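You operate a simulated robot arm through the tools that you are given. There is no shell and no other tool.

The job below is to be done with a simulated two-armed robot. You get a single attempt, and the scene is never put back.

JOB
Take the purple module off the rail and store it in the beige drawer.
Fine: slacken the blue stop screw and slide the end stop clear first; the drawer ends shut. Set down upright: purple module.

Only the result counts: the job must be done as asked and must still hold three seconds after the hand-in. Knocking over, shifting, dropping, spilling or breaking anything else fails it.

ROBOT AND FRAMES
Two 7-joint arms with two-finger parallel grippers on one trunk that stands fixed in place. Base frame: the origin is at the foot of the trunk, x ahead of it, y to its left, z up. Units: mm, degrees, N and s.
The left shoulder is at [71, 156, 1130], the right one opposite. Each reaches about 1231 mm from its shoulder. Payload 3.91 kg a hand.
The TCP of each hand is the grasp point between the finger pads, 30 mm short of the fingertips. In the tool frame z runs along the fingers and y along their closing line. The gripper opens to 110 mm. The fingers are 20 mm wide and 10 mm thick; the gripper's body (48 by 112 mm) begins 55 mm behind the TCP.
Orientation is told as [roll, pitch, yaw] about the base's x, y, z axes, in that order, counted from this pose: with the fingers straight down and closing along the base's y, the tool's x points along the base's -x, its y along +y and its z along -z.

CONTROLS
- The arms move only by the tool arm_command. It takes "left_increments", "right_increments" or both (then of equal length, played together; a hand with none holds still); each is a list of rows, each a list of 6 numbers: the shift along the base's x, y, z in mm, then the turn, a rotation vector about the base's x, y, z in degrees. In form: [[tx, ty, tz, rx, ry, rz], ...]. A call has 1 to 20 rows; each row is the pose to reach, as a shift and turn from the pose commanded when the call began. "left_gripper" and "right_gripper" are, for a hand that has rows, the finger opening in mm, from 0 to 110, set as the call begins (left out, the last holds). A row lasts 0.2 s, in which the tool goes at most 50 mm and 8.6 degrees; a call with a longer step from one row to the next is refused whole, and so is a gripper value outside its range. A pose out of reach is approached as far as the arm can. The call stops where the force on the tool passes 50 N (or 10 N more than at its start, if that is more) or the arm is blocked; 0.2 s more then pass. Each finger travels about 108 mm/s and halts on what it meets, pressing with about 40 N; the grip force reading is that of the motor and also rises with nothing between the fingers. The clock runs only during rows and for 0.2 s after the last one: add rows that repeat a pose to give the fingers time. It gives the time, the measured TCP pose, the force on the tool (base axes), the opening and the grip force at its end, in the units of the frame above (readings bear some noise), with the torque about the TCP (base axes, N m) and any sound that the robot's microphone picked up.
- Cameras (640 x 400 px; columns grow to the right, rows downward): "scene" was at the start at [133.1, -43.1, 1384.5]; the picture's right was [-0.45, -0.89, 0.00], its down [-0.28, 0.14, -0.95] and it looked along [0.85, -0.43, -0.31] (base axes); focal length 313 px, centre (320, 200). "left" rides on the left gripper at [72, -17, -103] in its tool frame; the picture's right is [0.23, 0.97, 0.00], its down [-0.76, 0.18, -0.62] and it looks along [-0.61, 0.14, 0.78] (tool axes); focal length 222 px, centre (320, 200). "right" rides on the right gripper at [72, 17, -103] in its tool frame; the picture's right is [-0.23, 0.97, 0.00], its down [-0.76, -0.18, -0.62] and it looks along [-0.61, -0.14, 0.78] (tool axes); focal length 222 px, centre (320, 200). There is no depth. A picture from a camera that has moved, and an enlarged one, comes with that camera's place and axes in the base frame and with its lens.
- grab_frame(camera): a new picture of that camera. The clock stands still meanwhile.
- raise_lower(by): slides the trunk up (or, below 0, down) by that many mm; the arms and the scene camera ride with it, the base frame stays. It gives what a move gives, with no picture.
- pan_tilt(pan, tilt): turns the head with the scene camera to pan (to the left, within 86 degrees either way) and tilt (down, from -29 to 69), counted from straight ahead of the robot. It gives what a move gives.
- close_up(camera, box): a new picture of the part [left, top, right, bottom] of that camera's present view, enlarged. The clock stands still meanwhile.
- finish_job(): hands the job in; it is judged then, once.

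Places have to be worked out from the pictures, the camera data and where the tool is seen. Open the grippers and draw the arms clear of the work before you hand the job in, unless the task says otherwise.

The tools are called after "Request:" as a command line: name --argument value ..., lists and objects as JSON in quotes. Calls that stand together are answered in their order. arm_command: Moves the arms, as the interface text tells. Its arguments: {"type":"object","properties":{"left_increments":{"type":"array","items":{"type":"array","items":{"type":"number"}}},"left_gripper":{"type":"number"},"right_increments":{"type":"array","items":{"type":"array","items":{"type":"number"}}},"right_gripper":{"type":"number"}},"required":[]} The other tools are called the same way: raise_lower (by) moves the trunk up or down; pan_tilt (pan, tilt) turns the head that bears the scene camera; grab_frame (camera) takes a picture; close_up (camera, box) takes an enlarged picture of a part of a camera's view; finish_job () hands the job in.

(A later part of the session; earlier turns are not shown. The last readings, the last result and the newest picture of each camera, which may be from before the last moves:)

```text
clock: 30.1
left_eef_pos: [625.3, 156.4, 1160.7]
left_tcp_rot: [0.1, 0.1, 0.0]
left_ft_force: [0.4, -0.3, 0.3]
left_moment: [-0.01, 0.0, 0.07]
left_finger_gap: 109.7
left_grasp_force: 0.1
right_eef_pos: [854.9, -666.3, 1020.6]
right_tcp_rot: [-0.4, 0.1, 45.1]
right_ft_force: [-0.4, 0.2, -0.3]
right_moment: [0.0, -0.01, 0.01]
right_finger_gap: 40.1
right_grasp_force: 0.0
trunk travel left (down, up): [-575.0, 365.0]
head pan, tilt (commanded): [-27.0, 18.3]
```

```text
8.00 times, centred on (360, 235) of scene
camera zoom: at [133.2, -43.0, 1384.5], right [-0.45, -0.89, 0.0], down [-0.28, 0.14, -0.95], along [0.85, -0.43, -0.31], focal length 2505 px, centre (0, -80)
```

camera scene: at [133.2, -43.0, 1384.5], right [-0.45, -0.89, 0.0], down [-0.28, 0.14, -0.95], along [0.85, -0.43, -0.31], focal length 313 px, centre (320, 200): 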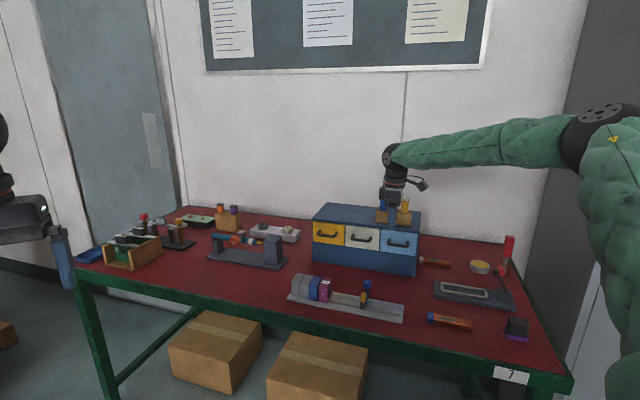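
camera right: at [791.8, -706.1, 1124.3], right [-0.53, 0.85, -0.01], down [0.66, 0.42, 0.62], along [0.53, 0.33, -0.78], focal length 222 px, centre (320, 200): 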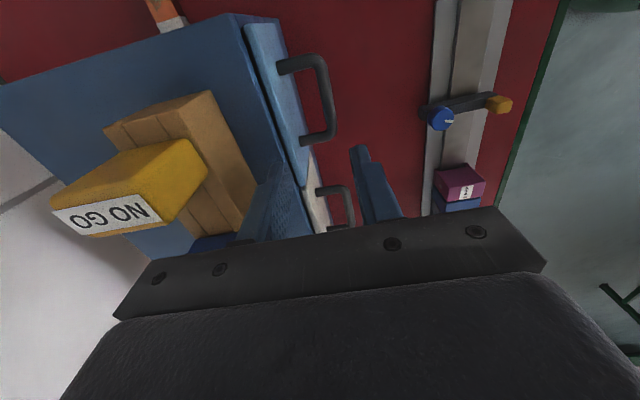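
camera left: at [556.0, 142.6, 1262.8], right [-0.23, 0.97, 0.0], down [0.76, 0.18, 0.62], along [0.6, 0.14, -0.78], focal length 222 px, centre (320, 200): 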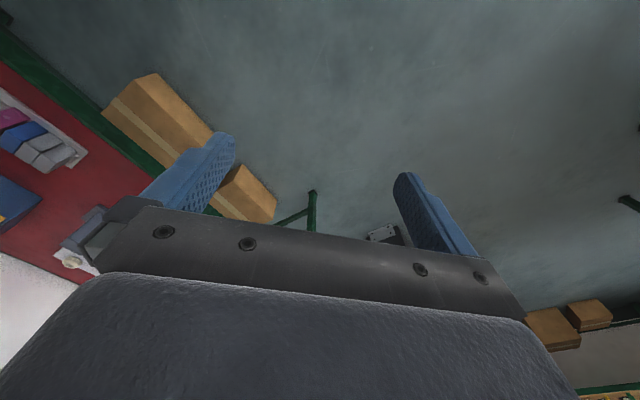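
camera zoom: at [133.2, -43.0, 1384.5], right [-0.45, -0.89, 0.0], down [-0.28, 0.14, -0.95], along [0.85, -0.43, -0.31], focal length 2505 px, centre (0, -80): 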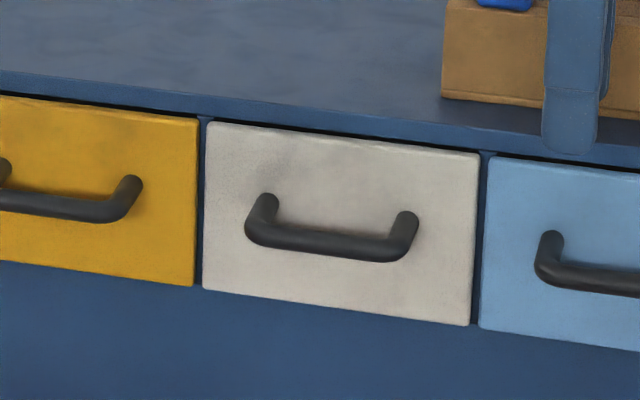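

Using the clearer fits, the beige handle's bar looks to be at about d≈1066 mm along the table's depth axis, with z≈935 and about 30 mm of stand-off from the face. I'll hover the hand over the bar with the fingers narrowed to 26 mm and check the alignment.

Request:
arm_command --right_increments '[[10, 12, 0, 0.1, 0, 0], [20, 24, 0, 0.2, 0, 0], [29, 36, 0, 0.3, -0.1, 0], [38, 48, 0, 0.4, -0.1, 0], [48, 60, 0, 0.4, -0.1, 0], [57.5, 72.1, 0, 0.4, -0.1, 0], [57.5, 72.1, -10, 0.4, -0.1, 0], [57.5, 72.1, -10, 0.4, -0.1, 0]]' --right_gripper 26

Request:
grab_frame --camera "right"

Request:
close_up --camera "scene" --box '[320, 200, 416, 260]'

```text
clock: 31.9
left_eef_pos: [625.6, 158.1, 1161.7]
left_tcp_rot: [0.0, 0.0, 0.0]
left_ft_force: [0.6, -0.2, -0.2]
left_moment: [0.01, 0.03, 0.0]
left_finger_gap: 110.1
left_grasp_force: 0.0
right_eef_pos: [912.1, -595.5, 1009.8]
right_tcp_rot: [-0.1, -0.2, 45.1]
right_ft_force: [-0.7, -0.1, 0.5]
right_moment: [0.0, 0.01, 0.02]
right_finger_gap: 26.1
right_grasp_force: 0.1
trunk travel left (down, up): [-575.0, 365.0]
head pan, tilt (commanded): [-27.0, 18.3]
```

```text
taken
camera right: at [849.3, -634.2, 1113.2], right [-0.53, 0.85, 0.0], down [0.66, 0.41, 0.63], along [0.53, 0.33, -0.78], focal length 222 px, centre (320, 200)
```

right: 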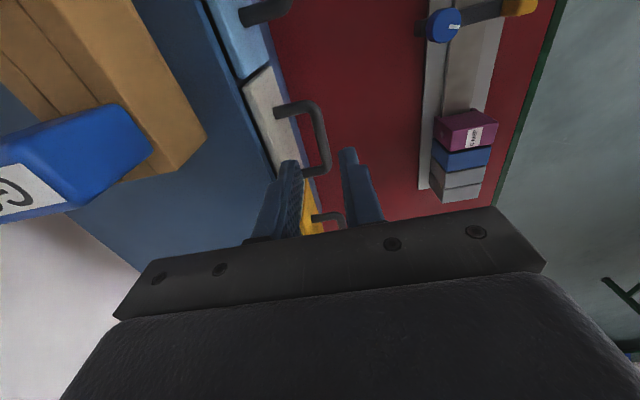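

```text
6.67 times, centred on (368, 230) of scene
camera zoom: at [133.3, -42.4, 1384.5], right [-0.45, -0.89, 0.0], down [-0.28, 0.14, -0.95], along [0.85, -0.43, -0.31], focal length 2087 px, centre (0, 0)
```

zoom: 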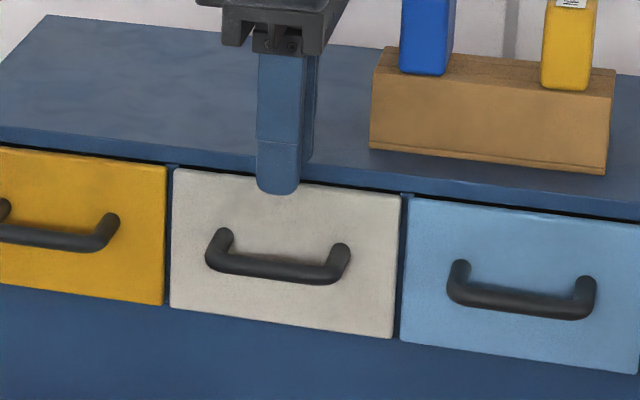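

The bar lies almost exactly on the tool's centre column. I'll enlarge to verify.

Request:
close_up --camera "right" --box '[256, 90, 384, 170]'

```text
5.00 times, centred on (320, 130) of right
camera zoom: at [849.3, -634.2, 1113.2], right [-0.53, 0.85, 0.0], down [0.66, 0.41, 0.63], along [0.53, 0.33, -0.78], focal length 1111 px, centre (320, 550)
```

zoom: 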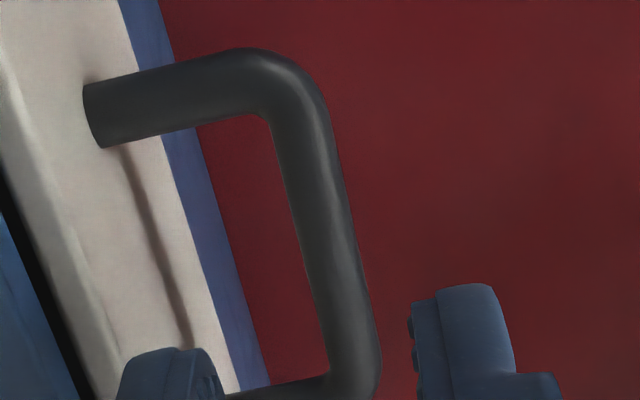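

The bar is centred within 1 mm, about 30 mm in front of the drawer face, at z≈931. I'll lower straight down with a finger on each side of the bar.

Request:
arm_command --right_increments '[[0, 0, -12, 0, 0, 0], [0, 0, -24, 0, 0, 0], [0, 0, -36, 0, 0, 0], [0, 0, -46, 0, 0, 0], [0, 0, -55, 0, 0, 0], [0, 0, -63, 0, 0, 0], [0, 0, -63, 0, 0, 0]]'

Request:
close_up --camera "right" --box '[240, 100, 400, 200]'

Request:
close_up --camera "scene" --box '[320, 200, 416, 260]'

```text
clock: 33.5
left_eef_pos: [625.9, 157.0, 1160.4]
left_tcp_rot: [-0.1, 0.0, 0.0]
left_ft_force: [0.2, -0.2, -0.3]
left_moment: [0.01, 0.0, 0.01]
left_finger_gap: 110.0
left_grasp_force: 0.1
right_eef_pos: [912.6, -595.1, 948.4]
right_tcp_rot: [-0.1, -0.2, 45.1]
right_ft_force: [0.2, 0.2, 0.1]
right_moment: [0.02, -0.03, 0.01]
right_finger_gap: 25.9
right_grasp_force: 0.1
trunk travel left (down, up): [-575.0, 365.0]
head pan, tilt (commanded): [-27.0, 18.3]
```

```text
4.00 times, centred on (320, 150) of right
camera zoom: at [849.0, -634.7, 1051.1], right [-0.53, 0.85, 0.0], down [0.66, 0.41, 0.63], along [0.53, 0.33, -0.78], focal length 888 px, centre (320, 400)
```

zoom: 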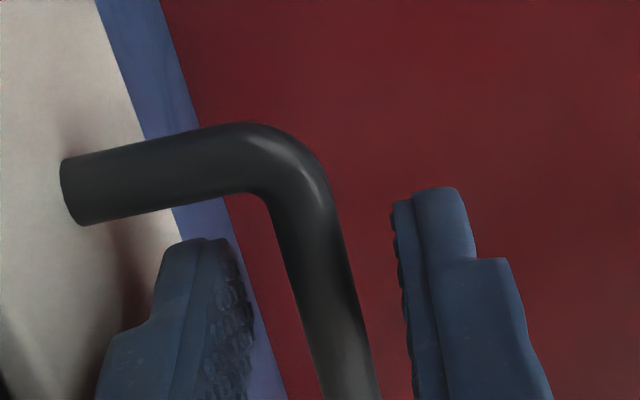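

```text
6.67 times, centred on (368, 230) of scene
camera zoom: at [133.2, -42.8, 1384.5], right [-0.45, -0.89, 0.0], down [-0.28, 0.14, -0.95], along [0.85, -0.43, -0.31], focal length 2087 px, centre (0, 0)
```

zoom: 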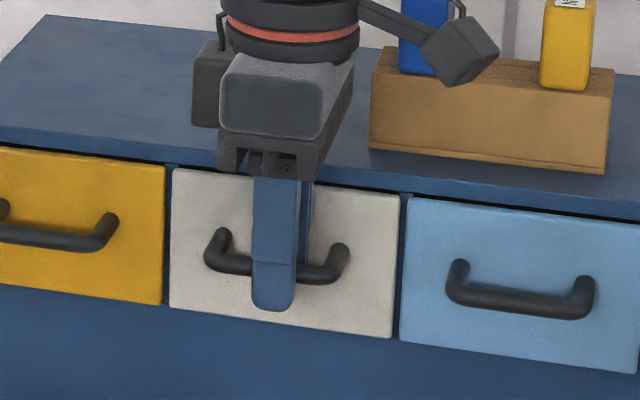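

The fingers straddle the bar. I'll close on it.

Request:
arm_command --right_increments '[[0, 0, 0, 0, 0, 0], [0, 0, 0, 0, 0, 0], [0, 0, 0, 0, 0, 0]]' --right_gripper 2

```text
clock: 34.3
left_eef_pos: [624.6, 156.8, 1160.8]
left_tcp_rot: [0.0, 0.0, 0.0]
left_ft_force: [0.2, -0.2, 0.3]
left_moment: [0.02, -0.01, 0.02]
left_finger_gap: 109.7
left_grasp_force: 0.1
right_eef_pos: [911.7, -595.5, 947.0]
right_tcp_rot: [-0.1, -0.1, 45.1]
right_ft_force: [-1.2, 1.2, -1.1]
right_moment: [0.03, -0.01, 0.75]
right_finger_gap: 9.5
right_grasp_force: 44.9
trunk travel left (down, up): [-575.0, 365.0]
head pan, tilt (commanded): [-27.0, 18.3]
```

The bar is gripped (9.5 mm). I'll pull the drawer out toward the front of the table.

Request:
arm_command --right_increments '[[-4, 4, 0, 0, 0, 0], [-9, 9, 0, 0, 0, 0], [-14, 14, 0, 0, 0, 0], [-20, 20, 0, 0, 0, 0], [-26, 26, 0, 0, 0, 0], [-32, 32, 0, 0, 0, 0], [-38, 38, 0, 0, 0, 0], [-44, 44, 0, 0, 0, 0], [-44, 44, 0, 0, 0, 0]]'

Request:
grab_frame --camera "scene"

```text
clock: 36.3
left_eef_pos: [626.1, 156.9, 1162.1]
left_tcp_rot: [0.0, 0.1, 0.0]
left_ft_force: [-0.2, -0.3, -0.1]
left_moment: [-0.03, -0.01, -0.01]
left_finger_gap: 109.8
left_grasp_force: 0.0
right_eef_pos: [867.1, -551.3, 947.3]
right_tcp_rot: [-0.2, -0.3, 45.1]
right_ft_force: [-2.0, -1.9, 0.2]
right_moment: [-0.12, 0.16, 0.77]
right_finger_gap: 9.7
right_grasp_force: 45.1
trunk travel left (down, up): [-575.0, 365.0]
head pan, tilt (commanded): [-27.0, 18.3]
```

```text
taken
camera scene: at [133.0, -43.1, 1384.4], right [-0.45, -0.89, 0.0], down [-0.28, 0.14, -0.95], along [0.85, -0.43, -0.31], focal length 313 px, centre (320, 200)
```

scene: 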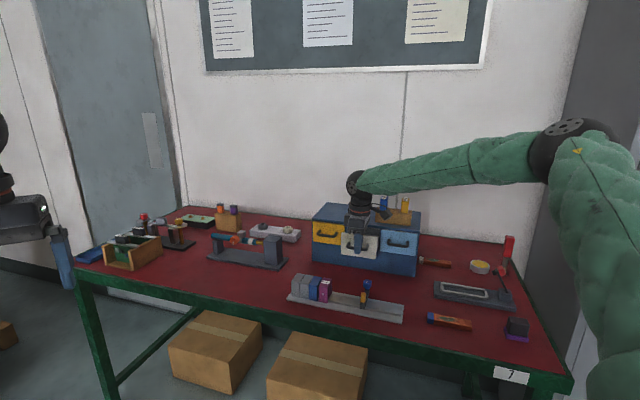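

The drawer is moving freely, about 62 mm out. I'll pull on to about 125 mm, watching for its end.

Request:
arm_command --right_increments '[[-5, 5, 0, 0, 0, 0], [-10, 10, 0, 0, 0, 0], [-15, 15, 0, 0, 0, 0], [-20, 20, 0, 0, 0, 0], [-25, 25, 0, 0, 0, 0], [-30, 30, 0, 0, 0, 0], [-35, 35, 0, 0, 0, 0], [-40, 40, 0, 0, 0, 0], [-44, 44, 0, 0, 0, 0], [-44, 44, 0, 0, 0, 0]]'

Request:
close_up --camera "scene" --box '[280, 180, 440, 280]'

```text
clock: 38.5
left_eef_pos: [624.7, 157.1, 1160.8]
left_tcp_rot: [0.0, -0.1, -0.1]
left_ft_force: [0.0, -0.1, -0.4]
left_moment: [0.04, 0.03, -0.03]
left_finger_gap: 109.8
left_grasp_force: 0.0
right_eef_pos: [823.8, -507.1, 947.9]
right_tcp_rot: [-0.2, -0.2, 45.1]
right_ft_force: [-1.9, -2.3, 2.3]
right_moment: [0.14, -0.17, 0.73]
right_finger_gap: 9.7
right_grasp_force: 45.0
trunk travel left (down, up): [-575.0, 365.0]
head pan, tilt (commanded): [-27.0, 18.3]
```

```text
4.00 times, centred on (360, 230) of scene
camera zoom: at [132.9, -43.0, 1384.5], right [-0.45, -0.89, 0.0], down [-0.28, 0.14, -0.95], along [0.85, -0.43, -0.31], focal length 1252 px, centre (160, 80)
```

zoom: 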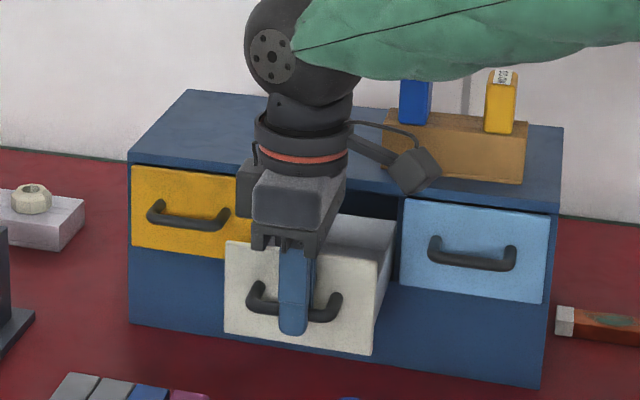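

The drawer is about 124 mm open. I'll release the handle and lift the hand clear.

Request:
arm_command --right_increments '[[0, 0, 0, 0, 0, 0], [0, 0, 0, 0, 0, 0]]' --right_gripper 27

Request:
arm_command --right_increments '[[0, 0, 15, 0, 0, 0], [0, 0, 35, 0, 0, 0], [0, 0, 60, 0, 0, 0], [0, 0, 90, 0, 0, 0], [0, 0, 120, 0, 0, 0], [0, 0, 120, 0, 0, 0]]'

Request:
grab_frame --camera "right"

Request:
close_up --camera "scene" --box '[280, 200, 440, 300]'

```text
clock: 39.1
left_eef_pos: [623.8, 157.4, 1162.3]
left_tcp_rot: [0.1, 0.0, -0.1]
left_ft_force: [-0.3, 0.0, -0.1]
left_moment: [0.03, 0.01, 0.0]
left_finger_gap: 110.0
left_grasp_force: 0.1
right_eef_pos: [824.1, -506.1, 946.9]
right_tcp_rot: [-0.1, -0.2, 45.1]
right_ft_force: [1.0, -0.1, 0.8]
right_moment: [0.01, 0.01, 0.0]
right_finger_gap: 27.1
right_grasp_force: 0.1
trunk travel left (down, up): [-575.0, 365.0]
head pan, tilt (commanded): [-27.0, 18.3]
```

```text
clock: 40.5
left_eef_pos: [625.9, 156.6, 1160.1]
left_tcp_rot: [0.0, 0.2, -0.1]
left_ft_force: [-0.2, 0.7, 0.8]
left_moment: [-0.02, 0.01, -0.03]
left_finger_gap: 110.1
left_grasp_force: 0.1
right_eef_pos: [827.4, -508.2, 1067.1]
right_tcp_rot: [0.0, -0.3, 45.1]
right_ft_force: [0.5, -0.7, 0.3]
right_moment: [-0.06, 0.04, 0.02]
right_finger_gap: 27.3
right_grasp_force: 0.1
trunk travel left (down, up): [-575.0, 365.0]
head pan, tilt (commanded): [-27.0, 18.3]
```

```text
taken
camera right: at [762.7, -547.4, 1169.9], right [-0.53, 0.85, 0.0], down [0.66, 0.41, 0.63], along [0.53, 0.33, -0.78], focal length 222 px, centre (320, 200)
```

right: 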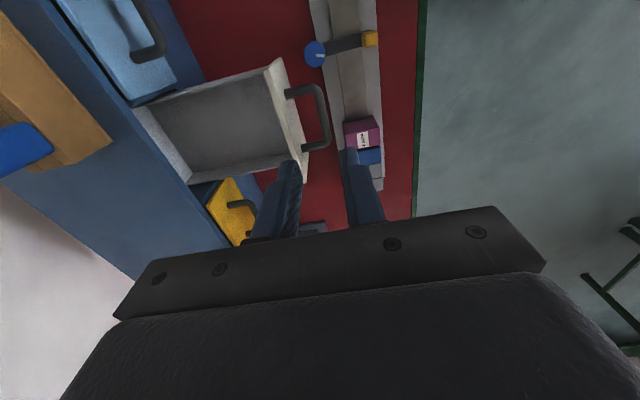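

```text
4.00 times, centred on (360, 250) of scene
camera zoom: at [133.7, -43.2, 1384.4], right [-0.45, -0.89, 0.0], down [-0.28, 0.14, -0.95], along [0.85, -0.43, -0.31], focal length 1252 px, centre (160, 0)
```

zoom: 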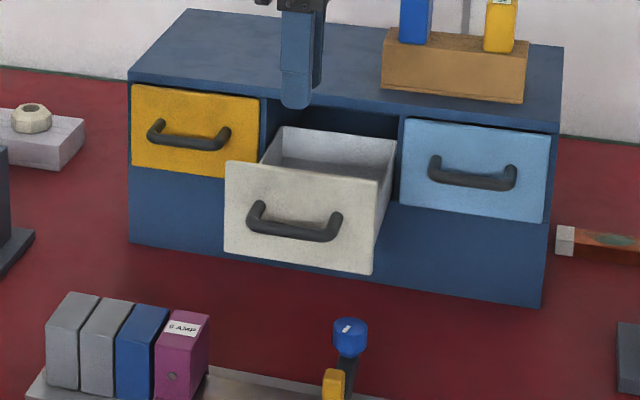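

The drawer stands open and empty. Now I'll go over the purple module at the same yaw, so the fingers close on its front and back faces, and open wide to check the alignment.

Request:
arm_command --right_increments '[[3, 17, 0, 0, 0, 0], [6, 34, 0, 0, 0, 0], [9, 51, 0, 0, 0, 0], [12, 68, 0, 0, 0, 0], [15, 86, 0, 0, 0, 0], [15, 86, -25, 0, 0, 0], [15, 86, -50, 0, 0, 0], [15, 86, -75, 0, 0, 0], [15, 86, -100, 0, 0, 0], [15, 86, -127, 0, 0, 0], [15, 86, -127, 0, 0, 0]]' --right_gripper 90

Request:
grab_frame --camera "right"

Request:
close_up --camera "scene" --box '[270, 230, 366, 290]'

```text
clock: 42.9
left_eef_pos: [625.1, 157.3, 1160.9]
left_tcp_rot: [0.0, 0.0, -0.1]
left_ft_force: [-0.2, 0.3, 0.4]
left_moment: [-0.02, -0.03, -0.01]
left_finger_gap: 110.1
left_grasp_force: 0.0
right_eef_pos: [839.3, -422.2, 942.0]
right_tcp_rot: [-0.1, -0.2, 45.1]
right_ft_force: [0.0, 0.6, 0.2]
right_moment: [0.01, -0.03, 0.02]
right_finger_gap: 89.9
right_grasp_force: 0.1
trunk travel left (down, up): [-575.0, 365.0]
head pan, tilt (commanded): [-27.0, 18.3]
```

```text
taken
camera right: at [775.6, -461.1, 1045.5], right [-0.53, 0.85, 0.0], down [0.66, 0.41, 0.63], along [0.53, 0.33, -0.78], focal length 222 px, centre (320, 200)
```

right: 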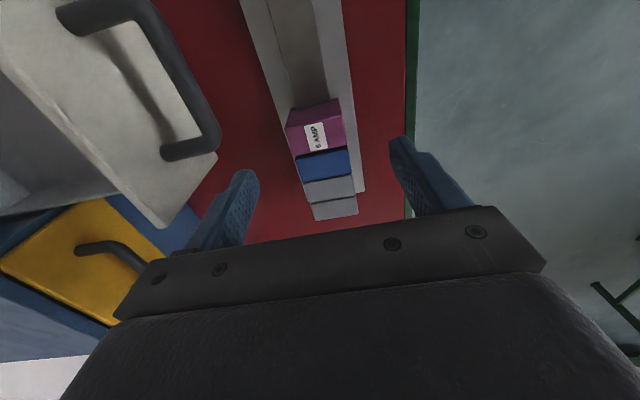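

```text
6.67 times, centred on (318, 260) of scene
camera zoom: at [132.8, -42.8, 1384.5], right [-0.45, -0.89, 0.0], down [-0.28, 0.14, -0.95], along [0.85, -0.43, -0.31], focal length 2087 px, centre (333, -200)
```

zoom: 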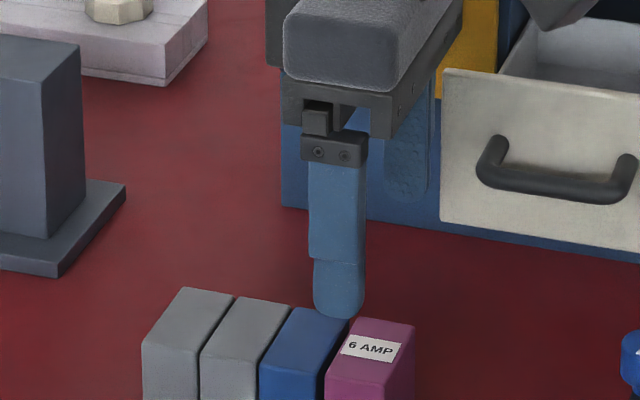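

I'll enlarge the module in the hand view to work out its offset from the tool axis.

Request:
close_up --camera "right" --box '[256, 85, 384, 165]'

```text
5.00 times, centred on (320, 125) of right
camera zoom: at [775.6, -461.1, 1045.5], right [-0.53, 0.85, 0.0], down [0.66, 0.41, 0.63], along [0.53, 0.33, -0.78], focal length 1111 px, centre (320, 575)
```

zoom: 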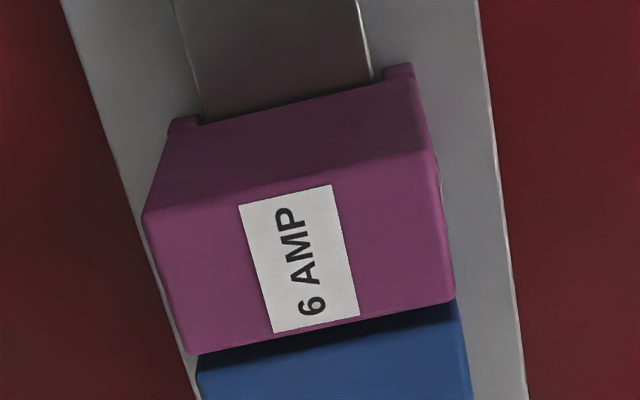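

The module is 49 × 26 mm on top. Its centre is about (+3.6,-0.9) mm from the tool axis. I'll correct and lower so that the pads cover its upper part, with fingertips at z≈813.

Request:
arm_command --right_increments '[[3.6, -0.9, 0, 0, 0, 0], [3.6, -0.9, -15, 0, 0, 0], [3.6, -0.9, -30, 0, 0, 0], [3.6, -0.9, -45, 0, 0, 0], [3.6, -0.9, -60, 0, 0, 0], [3.6, -0.9, -72, 0, 0, 0], [3.6, -0.9, -84, 0, 0, 0], [3.6, -0.9, -96, 0, 0, 0], [3.6, -0.9, -96, 0, 0, 0]]' --right_gripper 74

Request:
grab_frame --camera "right"

Request:
close_up --camera "scene" --box '[270, 250, 366, 310]'

```text
clock: 44.9
left_eef_pos: [626.0, 157.2, 1162.3]
left_tcp_rot: [-0.1, 0.1, -0.1]
left_ft_force: [0.1, 0.0, 0.8]
left_moment: [-0.02, -0.01, -0.04]
left_finger_gap: 110.2
left_grasp_force: 0.1
right_eef_pos: [843.9, -422.6, 844.5]
right_tcp_rot: [-0.2, -0.1, 45.1]
right_ft_force: [0.7, 0.5, -0.3]
right_moment: [0.02, 0.0, 0.03]
right_finger_gap: 73.7
right_grasp_force: 0.0
trunk travel left (down, up): [-575.0, 365.0]
head pan, tilt (commanded): [-27.0, 18.3]
```

```text
taken
camera right: at [779.7, -461.7, 947.9], right [-0.53, 0.85, 0.0], down [0.66, 0.41, 0.63], along [0.53, 0.33, -0.78], focal length 222 px, centre (320, 200)
```

right: 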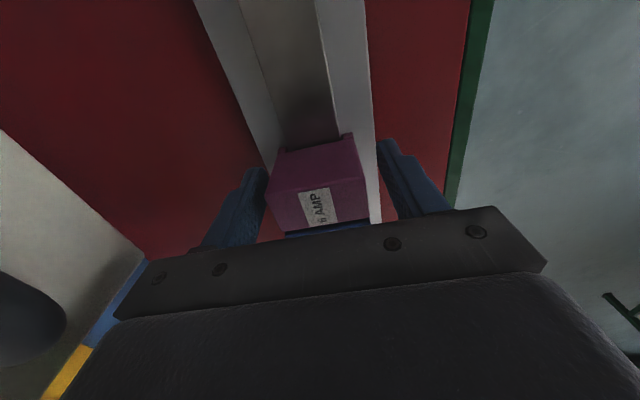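

```text
6.67 times, centred on (318, 280) of scene
camera zoom: at [133.1, -42.8, 1384.5], right [-0.45, -0.89, 0.0], down [-0.28, 0.14, -0.95], along [0.85, -0.43, -0.31], focal length 2087 px, centre (333, -333)
```

zoom: 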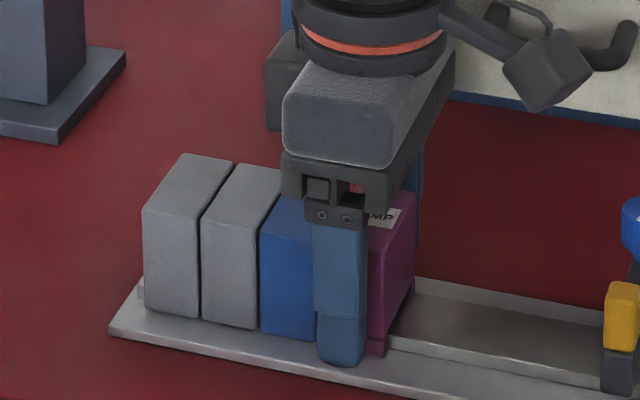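

The fingers are down around the module, but the gap on the back side looks smaller. I'll enlarge to check before closing.

Request:
close_up --camera "right" --box '[240, 125, 416, 235]'

```text
3.64 times, centred on (328, 180) of right
camera zoom: at [779.7, -461.7, 947.9], right [-0.53, 0.85, 0.0], down [0.66, 0.41, 0.63], along [0.53, 0.33, -0.78], focal length 808 px, centre (291, 273)
```

zoom: 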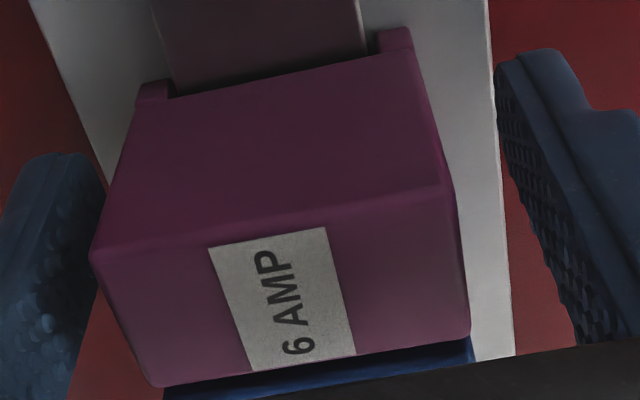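

The module is centred between the fingers to within 1 mm. I'll close on it.

Request:
arm_command --right_increments '[[0, 0, 0, 0, 0, 0], [0, 0, 0, 0, 0, 0], [0, 0, 0, 0, 0, 0], [0, 0, 0, 0, 0, 0]]' --right_gripper 38

```text
clock: 45.9
left_eef_pos: [626.5, 157.3, 1161.0]
left_tcp_rot: [0.0, 0.1, 0.0]
left_ft_force: [-0.4, -1.1, -0.2]
left_moment: [0.0, -0.02, 0.01]
left_finger_gap: 110.2
left_grasp_force: 0.1
right_eef_pos: [842.3, -422.4, 844.0]
right_tcp_rot: [-0.2, -0.3, 45.1]
right_ft_force: [5.8, -4.6, 2.0]
right_moment: [-0.11, -0.16, -0.03]
right_finger_gap: 50.1
right_grasp_force: 39.8
trunk travel left (down, up): [-575.0, 365.0]
head pan, tilt (commanded): [-27.0, 18.3]
```

Gripped at 50 mm. I'll first slide it gently about 12 mm to the right, away from its blue neighbour.

Request:
arm_command --right_increments '[[-1.5, -1.5, 0, 0, 0, 0], [-3.5, -3.5, 0, 0, 0, 0], [-5.5, -5.5, 0, 0, 0, 0], [-8.5, -8.5, 0, 0, 0, 0], [-8.5, -8.5, 0, 0, 0, 0]]'

Request:
close_up --camera "scene" --box '[270, 250, 366, 310]'

```text
clock: 47.1
left_eef_pos: [627.4, 157.7, 1160.0]
left_tcp_rot: [-0.1, 0.2, 0.1]
left_ft_force: [0.0, 0.1, -0.1]
left_moment: [-0.03, 0.0, 0.03]
left_finger_gap: 110.0
left_grasp_force: 0.0
right_eef_pos: [836.8, -428.6, 844.5]
right_tcp_rot: [0.0, -0.1, 45.3]
right_ft_force: [28.4, 16.1, -2.7]
right_moment: [-1.35, 1.14, 1.23]
right_finger_gap: 50.4
right_grasp_force: 40.4
trunk travel left (down, up): [-575.0, 365.0]
head pan, tilt (commanded): [-27.0, 18.3]
```

```text
6.67 times, centred on (318, 280) of scene
camera zoom: at [135.9, -41.5, 1384.2], right [-0.45, -0.89, 0.0], down [-0.28, 0.14, -0.95], along [0.85, -0.43, -0.32], focal length 2087 px, centre (333, -333)
```

zoom: 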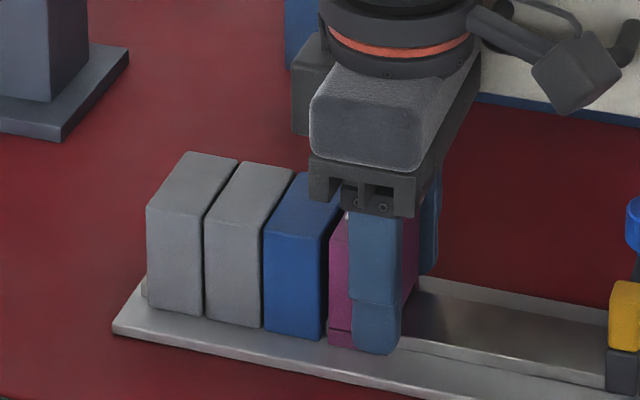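

The readings show 31 N resistance, and the module did not move: the fingers slipped along its faces. So it is held by the rail clip sideways. I'll look from the hand camera before regripping.

Request:
close_up --camera "right" --box '[240, 125, 416, 235]'

Request:
close_up --camera "scene" --box '[306, 270, 354, 300]'

```text
3.64 times, centred on (328, 180) of right
camera zoom: at [773.5, -469.2, 947.5], right [-0.53, 0.85, 0.0], down [0.66, 0.41, 0.62], along [0.53, 0.33, -0.78], focal length 808 px, centre (291, 273)
```

zoom: 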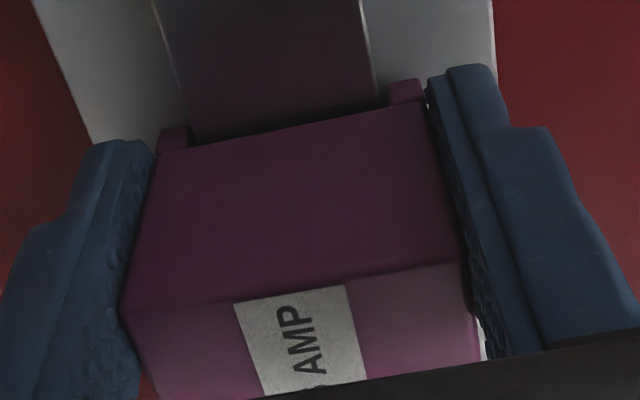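

```text
13.33 times, centred on (330, 285) of scene
camera zoom: at [135.9, -41.5, 1384.2], right [-0.45, -0.89, 0.0], down [-0.28, 0.14, -0.95], along [0.85, -0.43, -0.32], focal length 4175 px, centre (187, -933)
```

zoom: 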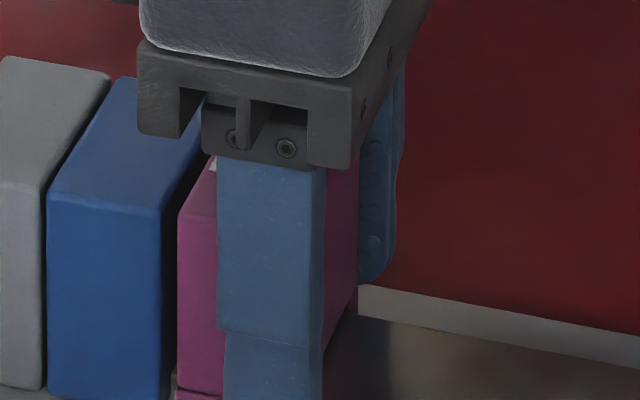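

The module is unmoved and upright. I'll release, go back to centre, regrip and try lifting straight up instead.

Request:
arm_command --right_increments '[[0, 0, 0, 0, 0, 0], [3, 3, 0, 0, 0, 0], [8.5, 8.5, 0, 0, 0, 0], [8.5, 8.5, 0, 0, 0, 0], [8.5, 8.5, 0, 0, 0, 0]]' --right_gripper 64

Request:
close_up --camera "right" --box '[240, 125, 416, 235]'

Request:
close_up --camera "scene" --box '[270, 250, 366, 310]'

```text
clock: 48.3
left_eef_pos: [625.1, 156.3, 1161.5]
left_tcp_rot: [0.0, 0.0, -0.1]
left_ft_force: [0.8, -0.4, -0.4]
left_moment: [0.04, 0.03, -0.03]
left_finger_gap: 109.9
left_grasp_force: 0.1
right_eef_pos: [842.5, -424.1, 844.0]
right_tcp_rot: [0.0, -0.2, 45.2]
right_ft_force: [0.4, -0.8, -0.2]
right_moment: [0.0, 0.02, 0.01]
right_finger_gap: 64.2
right_grasp_force: 0.2
trunk travel left (down, up): [-575.0, 365.0]
head pan, tilt (commanded): [-27.0, 18.3]
```

```text
3.64 times, centred on (328, 180) of right
camera zoom: at [779.8, -463.0, 948.2], right [-0.53, 0.85, 0.0], down [0.66, 0.41, 0.63], along [0.53, 0.33, -0.78], focal length 808 px, centre (291, 273)
```

zoom: 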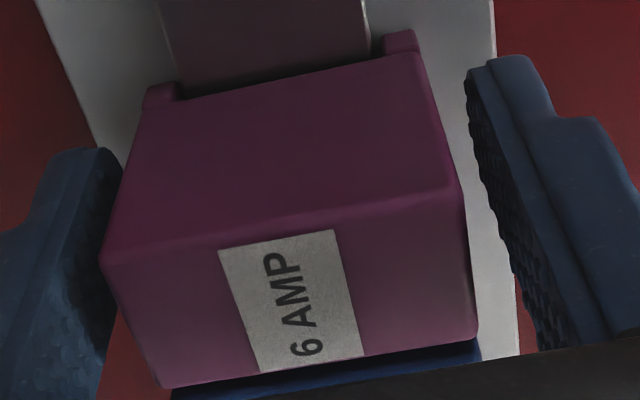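

```text
6.67 times, centred on (318, 280) of scene
camera zoom: at [133.3, -43.4, 1384.4], right [-0.45, -0.89, 0.0], down [-0.28, 0.14, -0.95], along [0.85, -0.43, -0.31], focal length 2087 px, centre (333, -333)
```

zoom: 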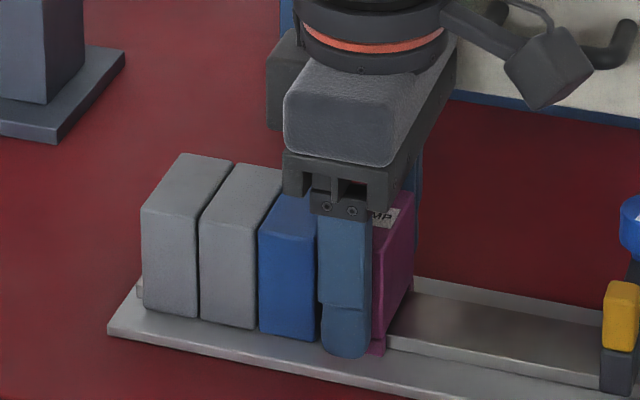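

Centred again with the module unchanged. I'll close and then lift slowly.

Request:
arm_command --right_increments '[[0, 0, 0, 0, 0, 0], [0, 0, 0, 0, 0, 0], [0, 0, 0, 0, 0, 0], [0, 0, 0, 0, 0, 0], [0, 0, 2, 0, 0, 0], [0, 0, 4, 0, 0, 0], [0, 0, 6, 0, 0, 0], [0, 0, 8, 0, 0, 0], [0, 0, 8, 0, 0, 0]]' --right_gripper 38

Request:
close_up --camera "scene" --box '[270, 250, 366, 310]'

Request:
close_up --camera "right" --box '[240, 125, 416, 235]'

```text
clock: 50.3
left_eef_pos: [625.2, 156.5, 1160.9]
left_tcp_rot: [0.0, 0.0, -0.1]
left_ft_force: [-0.4, -0.1, -0.1]
left_moment: [0.01, 0.0, -0.04]
left_finger_gap: 110.1
left_grasp_force: 0.1
right_eef_pos: [845.8, -422.4, 852.1]
right_tcp_rot: [0.0, -0.3, 45.1]
right_ft_force: [0.0, 0.1, -1.0]
right_moment: [0.02, 0.01, 0.03]
right_finger_gap: 50.1
right_grasp_force: 39.8
trunk travel left (down, up): [-575.0, 365.0]
head pan, tilt (commanded): [-27.0, 18.3]
```

```text
6.67 times, centred on (318, 280) of scene
camera zoom: at [134.6, -43.5, 1384.4], right [-0.45, -0.89, 0.0], down [-0.28, 0.14, -0.95], along [0.85, -0.43, -0.32], focal length 2087 px, centre (333, -333)
```

zoom: 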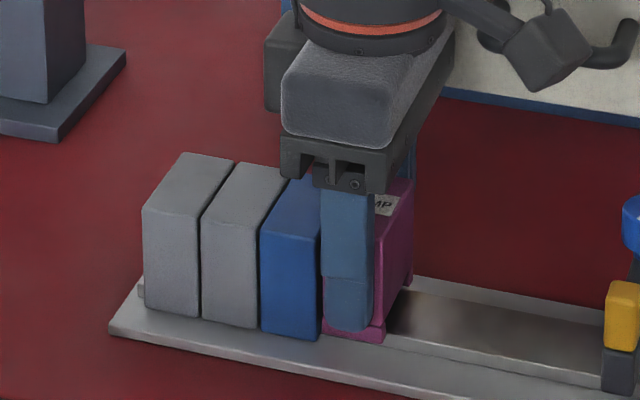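

```text
3.64 times, centred on (328, 180) of right
camera zoom: at [781.8, -462.2, 955.8], right [-0.53, 0.85, 0.0], down [0.66, 0.41, 0.63], along [0.53, 0.33, -0.78], focal length 808 px, centre (291, 273)
```

zoom: 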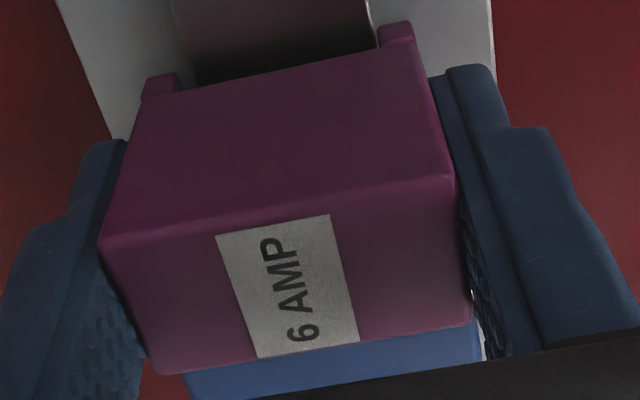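

The module came up freely with the hand (weight only about 1 N). I'll lift it straight up, well above the height of the drawer's front, and check it.

Request:
arm_command --right_increments '[[0, 0, 10, 0, 0, 0], [0, 0, 22, 0, 0, 0], [0, 0, 36, 0, 0, 0], [0, 0, 52, 0, 0, 0], [0, 0, 72, 0, 0, 0], [0, 0, 95, 0, 0, 0], [0, 0, 120, 0, 0, 0], [0, 0, 145, 0, 0, 0], [0, 0, 168, 0, 0, 0], [0, 0, 188, 0, 0, 0], [0, 0, 188, 0, 0, 0]]'

Request:
grab_frame --camera "scene"

Request:
grab_frame --camera "right"

```text
clock: 52.7
left_eef_pos: [626.2, 156.6, 1160.8]
left_tcp_rot: [0.0, 0.1, 0.0]
left_ft_force: [-0.2, 0.4, 0.4]
left_moment: [0.02, 0.06, 0.01]
left_finger_gap: 109.8
left_grasp_force: 0.0
right_eef_pos: [843.0, -424.5, 1038.6]
right_tcp_rot: [0.0, -0.2, 45.1]
right_ft_force: [0.8, -0.2, -1.1]
right_moment: [0.01, 0.02, 0.03]
right_finger_gap: 50.1
right_grasp_force: 40.1
trunk travel left (down, up): [-575.0, 365.0]
head pan, tilt (commanded): [-27.0, 18.3]
```

```text
taken
camera scene: at [133.7, -43.1, 1384.4], right [-0.45, -0.89, 0.0], down [-0.28, 0.14, -0.95], along [0.85, -0.43, -0.31], focal length 313 px, centre (320, 200)
```

scene: 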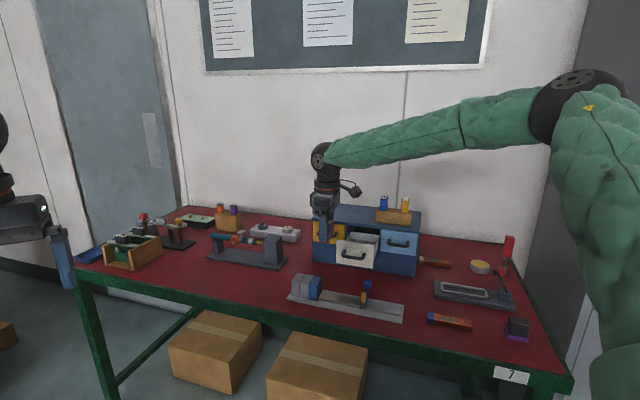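

```text
taken
camera right: at [779.7, -464.1, 1142.5], right [-0.53, 0.85, 0.0], down [0.66, 0.41, 0.63], along [0.53, 0.33, -0.78], focal length 222 px, centre (320, 200)
```

right: 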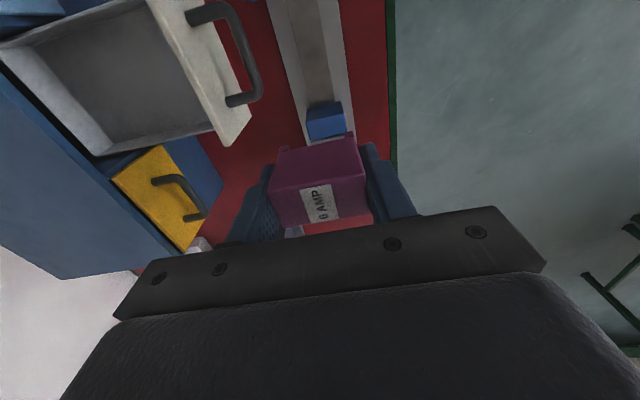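

The module is held clear, and the others stay on the rail. I'll enlarge the drawer from this view to work out its interior.

Request:
close_up --camera "right" --box '[0, 0, 272, 170]'

Request:
close_up --camera "scene" --box '[310, 215, 406, 275]'

```text
2.35 times, centred on (136, 85) of right
camera zoom: at [779.7, -464.1, 1142.5], right [-0.53, 0.85, 0.0], down [0.66, 0.41, 0.63], along [0.53, 0.33, -0.78], focal length 523 px, centre (753, 471)
```

zoom: 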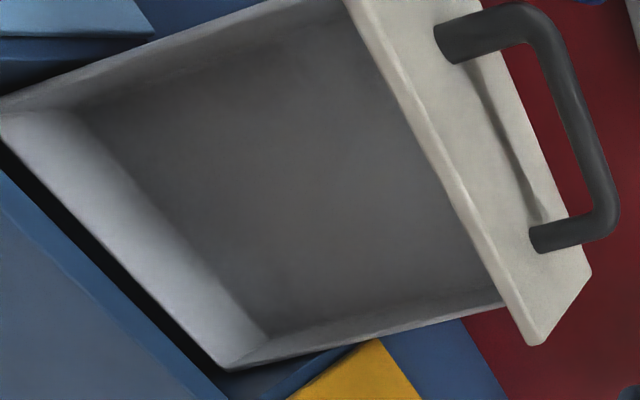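

```text
6.67 times, centred on (358, 245) of scene
camera zoom: at [133.7, -43.1, 1384.4], right [-0.45, -0.89, 0.0], down [-0.28, 0.14, -0.95], along [0.85, -0.43, -0.31], focal length 2087 px, centre (67, -100)
```

zoom: 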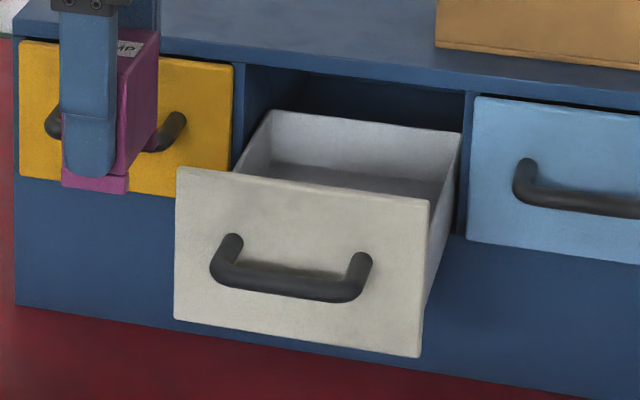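

The drawer interior spans about d 983–1143 and r -275…-179, with the floor near z≈895. I'll carry the module over the middle of its open part, keeping it above the drawer's front.

Request:
arm_command --right_increments '[[5, -14, 0, 0, 0, 0], [11, -32, 0, 0, 0, 0], [17, -50, 0, 0, 0, 0], [23, -68, 0, 0, 0, 0], [30, -86, 0, 0, 0, 0], [36, -104, 0, 0, 0, 0], [42, -122, 0, 0, 0, 0], [48, -139, 0, 0, 0, 0], [52.3, -151.5, 0, 0, 0, 0], [52.3, -151.5, 0, 0, 0, 0]]'

Request:
grab_frame --camera "right"

Request:
close_up --camera "scene" --box '[300, 195, 428, 275]'

```text
clock: 54.9
left_eef_pos: [624.8, 157.5, 1161.1]
left_tcp_rot: [0.0, 0.0, -0.1]
left_ft_force: [-0.5, -0.5, 0.2]
left_moment: [0.01, 0.02, -0.03]
left_finger_gap: 110.1
left_grasp_force: 0.1
right_eef_pos: [897.0, -573.3, 1041.1]
right_tcp_rot: [-0.2, -0.2, 45.1]
right_ft_force: [0.2, -0.4, -0.2]
right_moment: [0.02, -0.01, -0.02]
right_finger_gap: 50.5
right_grasp_force: 39.8
trunk travel left (down, up): [-575.0, 365.0]
head pan, tilt (commanded): [-27.0, 18.3]
```

```text
taken
camera right: at [832.9, -613.1, 1144.2], right [-0.53, 0.85, 0.0], down [0.66, 0.41, 0.63], along [0.53, 0.33, -0.78], focal length 222 px, centre (320, 200)
```

right: 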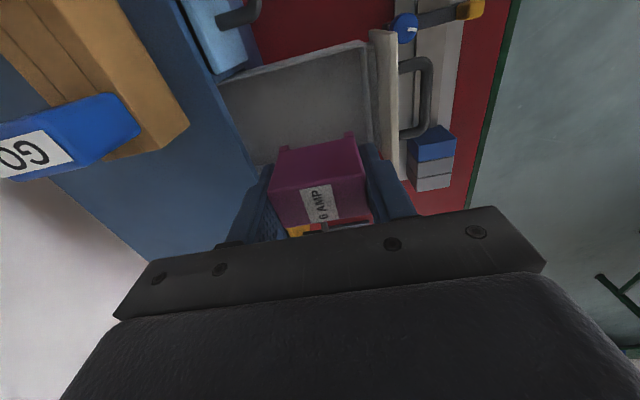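

```text
5.00 times, centred on (364, 235) of scene
camera zoom: at [133.3, -42.8, 1384.4], right [-0.45, -0.89, 0.0], down [-0.28, 0.14, -0.95], along [0.85, -0.43, -0.31], focal length 1566 px, centre (100, 25)
```

zoom: 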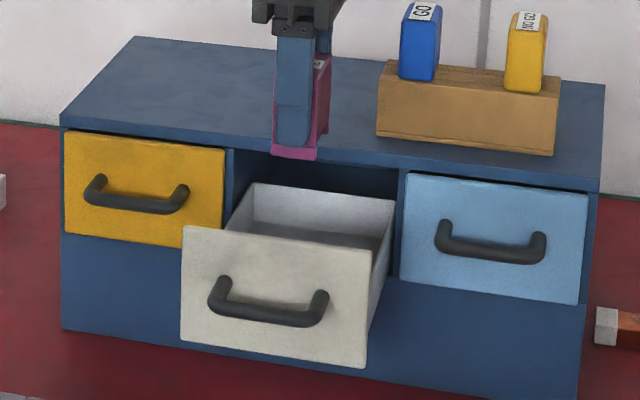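

The spot below the module is well inside the drawer, about 56 mm behind its front. I'll lower to just above the floor.

Request:
arm_command --right_increments '[[0, 0, -15, 0, 0, 0], [0, 0, -30, 0, 0, 0], [0, 0, -45, 0, 0, 0], [0, 0, -60, 0, 0, 0], [0, 0, -72, 0, 0, 0], [0, 0, -84, 0, 0, 0], [0, 0, -84, 0, 0, 0]]'

Request:
grab_frame --camera "right"

Request:
close_up --camera "scene" --box '[300, 195, 428, 275]'

```text
clock: 56.5
left_eef_pos: [625.4, 157.6, 1161.3]
left_tcp_rot: [0.0, 0.0, -0.1]
left_ft_force: [0.0, 0.3, 0.0]
left_moment: [0.02, -0.01, -0.01]
left_finger_gap: 110.1
left_grasp_force: 0.1
right_eef_pos: [895.3, -574.2, 956.4]
right_tcp_rot: [-0.2, -0.2, 45.1]
right_ft_force: [-0.7, -0.5, -0.1]
right_moment: [-0.01, -0.01, 0.02]
right_finger_gap: 50.2
right_grasp_force: 39.8
trunk travel left (down, up): [-575.0, 365.0]
head pan, tilt (commanded): [-27.0, 18.3]
```

```text
taken
camera right: at [832.4, -613.9, 1059.7], right [-0.53, 0.85, 0.0], down [0.66, 0.41, 0.63], along [0.53, 0.33, -0.78], focal length 222 px, centre (320, 200)
```

right: 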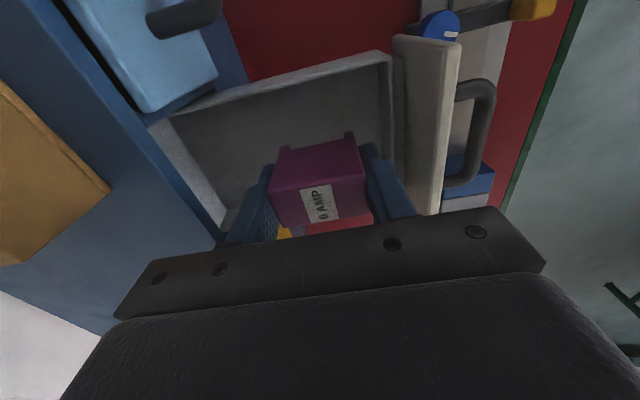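

```text
5.00 times, centred on (364, 235) of scene
camera zoom: at [133.1, -42.8, 1384.5], right [-0.45, -0.89, 0.0], down [-0.28, 0.14, -0.95], along [0.85, -0.43, -0.31], focal length 1566 px, centre (100, 25)
```

zoom: 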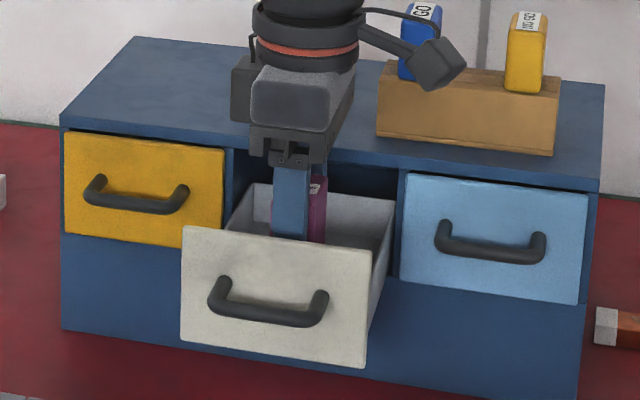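

It's inside the drawer with no contact yet. I'll lower in small steps to feel for the floor.

Request:
arm_command --right_increments '[[0, 0, -3, 0, 0, 0], [0, 0, -6, 0, 0, 0], [0, 0, -9, 0, 0, 0], [0, 0, -9, 0, 0, 0]]'

Request:
arm_command --right_increments '[[0, 0, -1.5, 0, 0, 0], [0, 0, -3, 0, 0, 0], [0, 0, -3, 0, 0, 0]]'

```text
clock: 57.5
left_eef_pos: [625.8, 155.7, 1161.4]
left_tcp_rot: [0.1, 0.0, -0.1]
left_ft_force: [0.7, -0.2, -0.3]
left_moment: [-0.04, 0.0, 0.01]
left_finger_gap: 110.2
left_grasp_force: 0.0
right_eef_pos: [895.0, -574.8, 947.3]
right_tcp_rot: [0.0, -0.1, 45.1]
right_ft_force: [-0.5, 0.5, -1.0]
right_moment: [0.02, 0.01, -0.02]
right_finger_gap: 50.2
right_grasp_force: 40.5
trunk travel left (down, up): [-575.0, 365.0]
head pan, tilt (commanded): [-27.0, 18.3]
```

```text
clock: 58.3
left_eef_pos: [624.4, 156.7, 1161.1]
left_tcp_rot: [-0.1, 0.1, -0.2]
left_ft_force: [0.7, -0.6, 0.3]
left_moment: [-0.01, 0.0, 0.03]
left_finger_gap: 109.9
left_grasp_force: 0.0
right_eef_pos: [896.1, -572.7, 944.5]
right_tcp_rot: [0.0, -0.3, 45.1]
right_ft_force: [0.3, 0.2, -0.7]
right_moment: [0.02, 0.03, -0.03]
right_finger_gap: 50.0
right_grasp_force: 40.1
trunk travel left (down, up): [-575.0, 365.0]
head pan, tilt (commanded): [-27.0, 18.3]
```

No contact yet at TCP z≈944. I'll continue down in 2–3 mm steps.

Request:
arm_command --right_increments '[[0, 0, -1.5, 0, 0, 0], [0, 0, -3, 0, 0, 0], [0, 0, -3, 0, 0, 0]]'

Request:
arm_command --right_increments '[[0, 0, -1, 0, 0, 0], [0, 0, -2, 0, 0, 0], [0, 0, -2, 0, 0, 0]]'

```text
clock: 59.1
left_eef_pos: [625.7, 156.7, 1161.2]
left_tcp_rot: [0.1, 0.1, -0.2]
left_ft_force: [0.2, -0.8, 0.7]
left_moment: [0.03, -0.02, -0.03]
left_finger_gap: 109.9
left_grasp_force: 0.0
right_eef_pos: [895.7, -574.3, 940.6]
right_tcp_rot: [-0.2, -0.2, 45.0]
right_ft_force: [0.7, 0.8, -0.2]
right_moment: [-0.03, 0.01, 0.03]
right_finger_gap: 50.4
right_grasp_force: 39.9
trunk travel left (down, up): [-575.0, 365.0]
head pan, tilt (commanded): [-27.0, 18.3]
```

```text
clock: 59.9
left_eef_pos: [624.6, 157.5, 1161.1]
left_tcp_rot: [0.1, 0.0, -0.1]
left_ft_force: [0.1, 0.0, -0.5]
left_moment: [-0.01, -0.03, -0.05]
left_finger_gap: 110.0
left_grasp_force: 0.2
right_eef_pos: [897.6, -573.6, 940.3]
right_tcp_rot: [-0.1, -0.2, 45.1]
right_ft_force: [-0.2, 0.8, -0.9]
right_moment: [0.01, 0.0, -0.02]
right_finger_gap: 50.2
right_grasp_force: 39.6
trunk travel left (down, up): [-575.0, 365.0]
head pan, tilt (commanded): [-27.0, 18.3]
```

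Still no contact at about 939. I'll continue down in small steps.

Request:
arm_command --right_increments '[[0, 0, -1, 0, 0, 0], [0, 0, -2, 0, 0, 0], [0, 0, -2, 0, 0, 0]]'

Request:
arm_command --right_increments '[[0, 0, -1, 0, 0, 0], [0, 0, -2, 0, 0, 0], [0, 0, -2, 0, 0, 0]]'

Request:
arm_command --right_increments '[[0, 0, -1, 0, 0, 0], [0, 0, -2, 0, 0, 0], [0, 0, -2, 0, 0, 0]]'

Request:
close_up --camera "right" --box '[140, 40, 460, 240]'

```text
clock: 60.7
left_eef_pos: [625.8, 157.8, 1161.2]
left_tcp_rot: [0.0, 0.1, -0.1]
left_ft_force: [0.4, 0.4, -0.5]
left_moment: [-0.02, -0.02, 0.01]
left_finger_gap: 110.0
left_grasp_force: 0.0
right_eef_pos: [896.8, -573.9, 937.7]
right_tcp_rot: [0.0, -0.2, 45.1]
right_ft_force: [-0.2, -0.2, -0.8]
right_moment: [-0.02, 0.02, -0.05]
right_finger_gap: 50.2
right_grasp_force: 39.9
trunk travel left (down, up): [-575.0, 365.0]
head pan, tilt (commanded): [-27.0, 18.3]
```

```text
clock: 61.5
left_eef_pos: [625.2, 156.1, 1160.9]
left_tcp_rot: [0.1, 0.0, -0.1]
left_ft_force: [-0.2, 0.6, 0.2]
left_moment: [0.02, 0.02, 0.07]
left_finger_gap: 109.9
left_grasp_force: 0.1
right_eef_pos: [895.8, -573.4, 935.3]
right_tcp_rot: [-0.1, -0.2, 45.0]
right_ft_force: [0.7, 1.1, -0.3]
right_moment: [-0.03, 0.03, -0.01]
right_finger_gap: 50.0
right_grasp_force: 40.0
trunk travel left (down, up): [-575.0, 365.0]
head pan, tilt (commanded): [-27.0, 18.3]
```

```text
clock: 62.3
left_eef_pos: [625.9, 158.9, 1160.6]
left_tcp_rot: [0.1, 0.0, -0.1]
left_ft_force: [0.5, -0.4, 0.0]
left_moment: [-0.03, -0.01, 0.0]
left_finger_gap: 110.0
left_grasp_force: 0.0
right_eef_pos: [896.0, -574.2, 932.5]
right_tcp_rot: [-0.1, -0.2, 45.1]
right_ft_force: [0.3, 1.2, -1.2]
right_moment: [-0.01, 0.02, 0.02]
right_finger_gap: 50.5
right_grasp_force: 40.6
trunk travel left (down, up): [-575.0, 365.0]
head pan, tilt (commanded): [-27.0, 18.3]
```

```text
2.00 times, centred on (300, 140) of right
camera zoom: at [832.4, -613.7, 1036.1], right [-0.53, 0.85, 0.0], down [0.66, 0.41, 0.63], along [0.53, 0.33, -0.78], focal length 444 px, centre (360, 320)
```

zoom: 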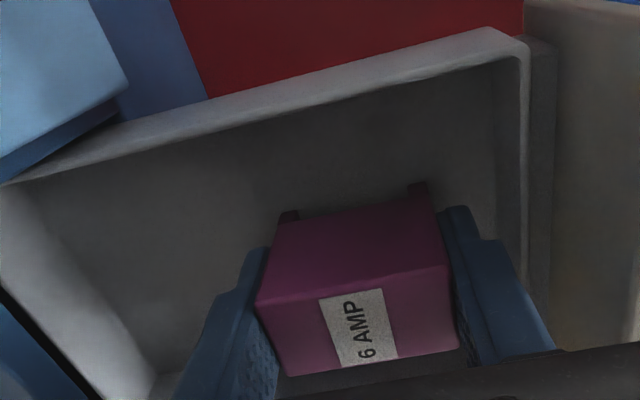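

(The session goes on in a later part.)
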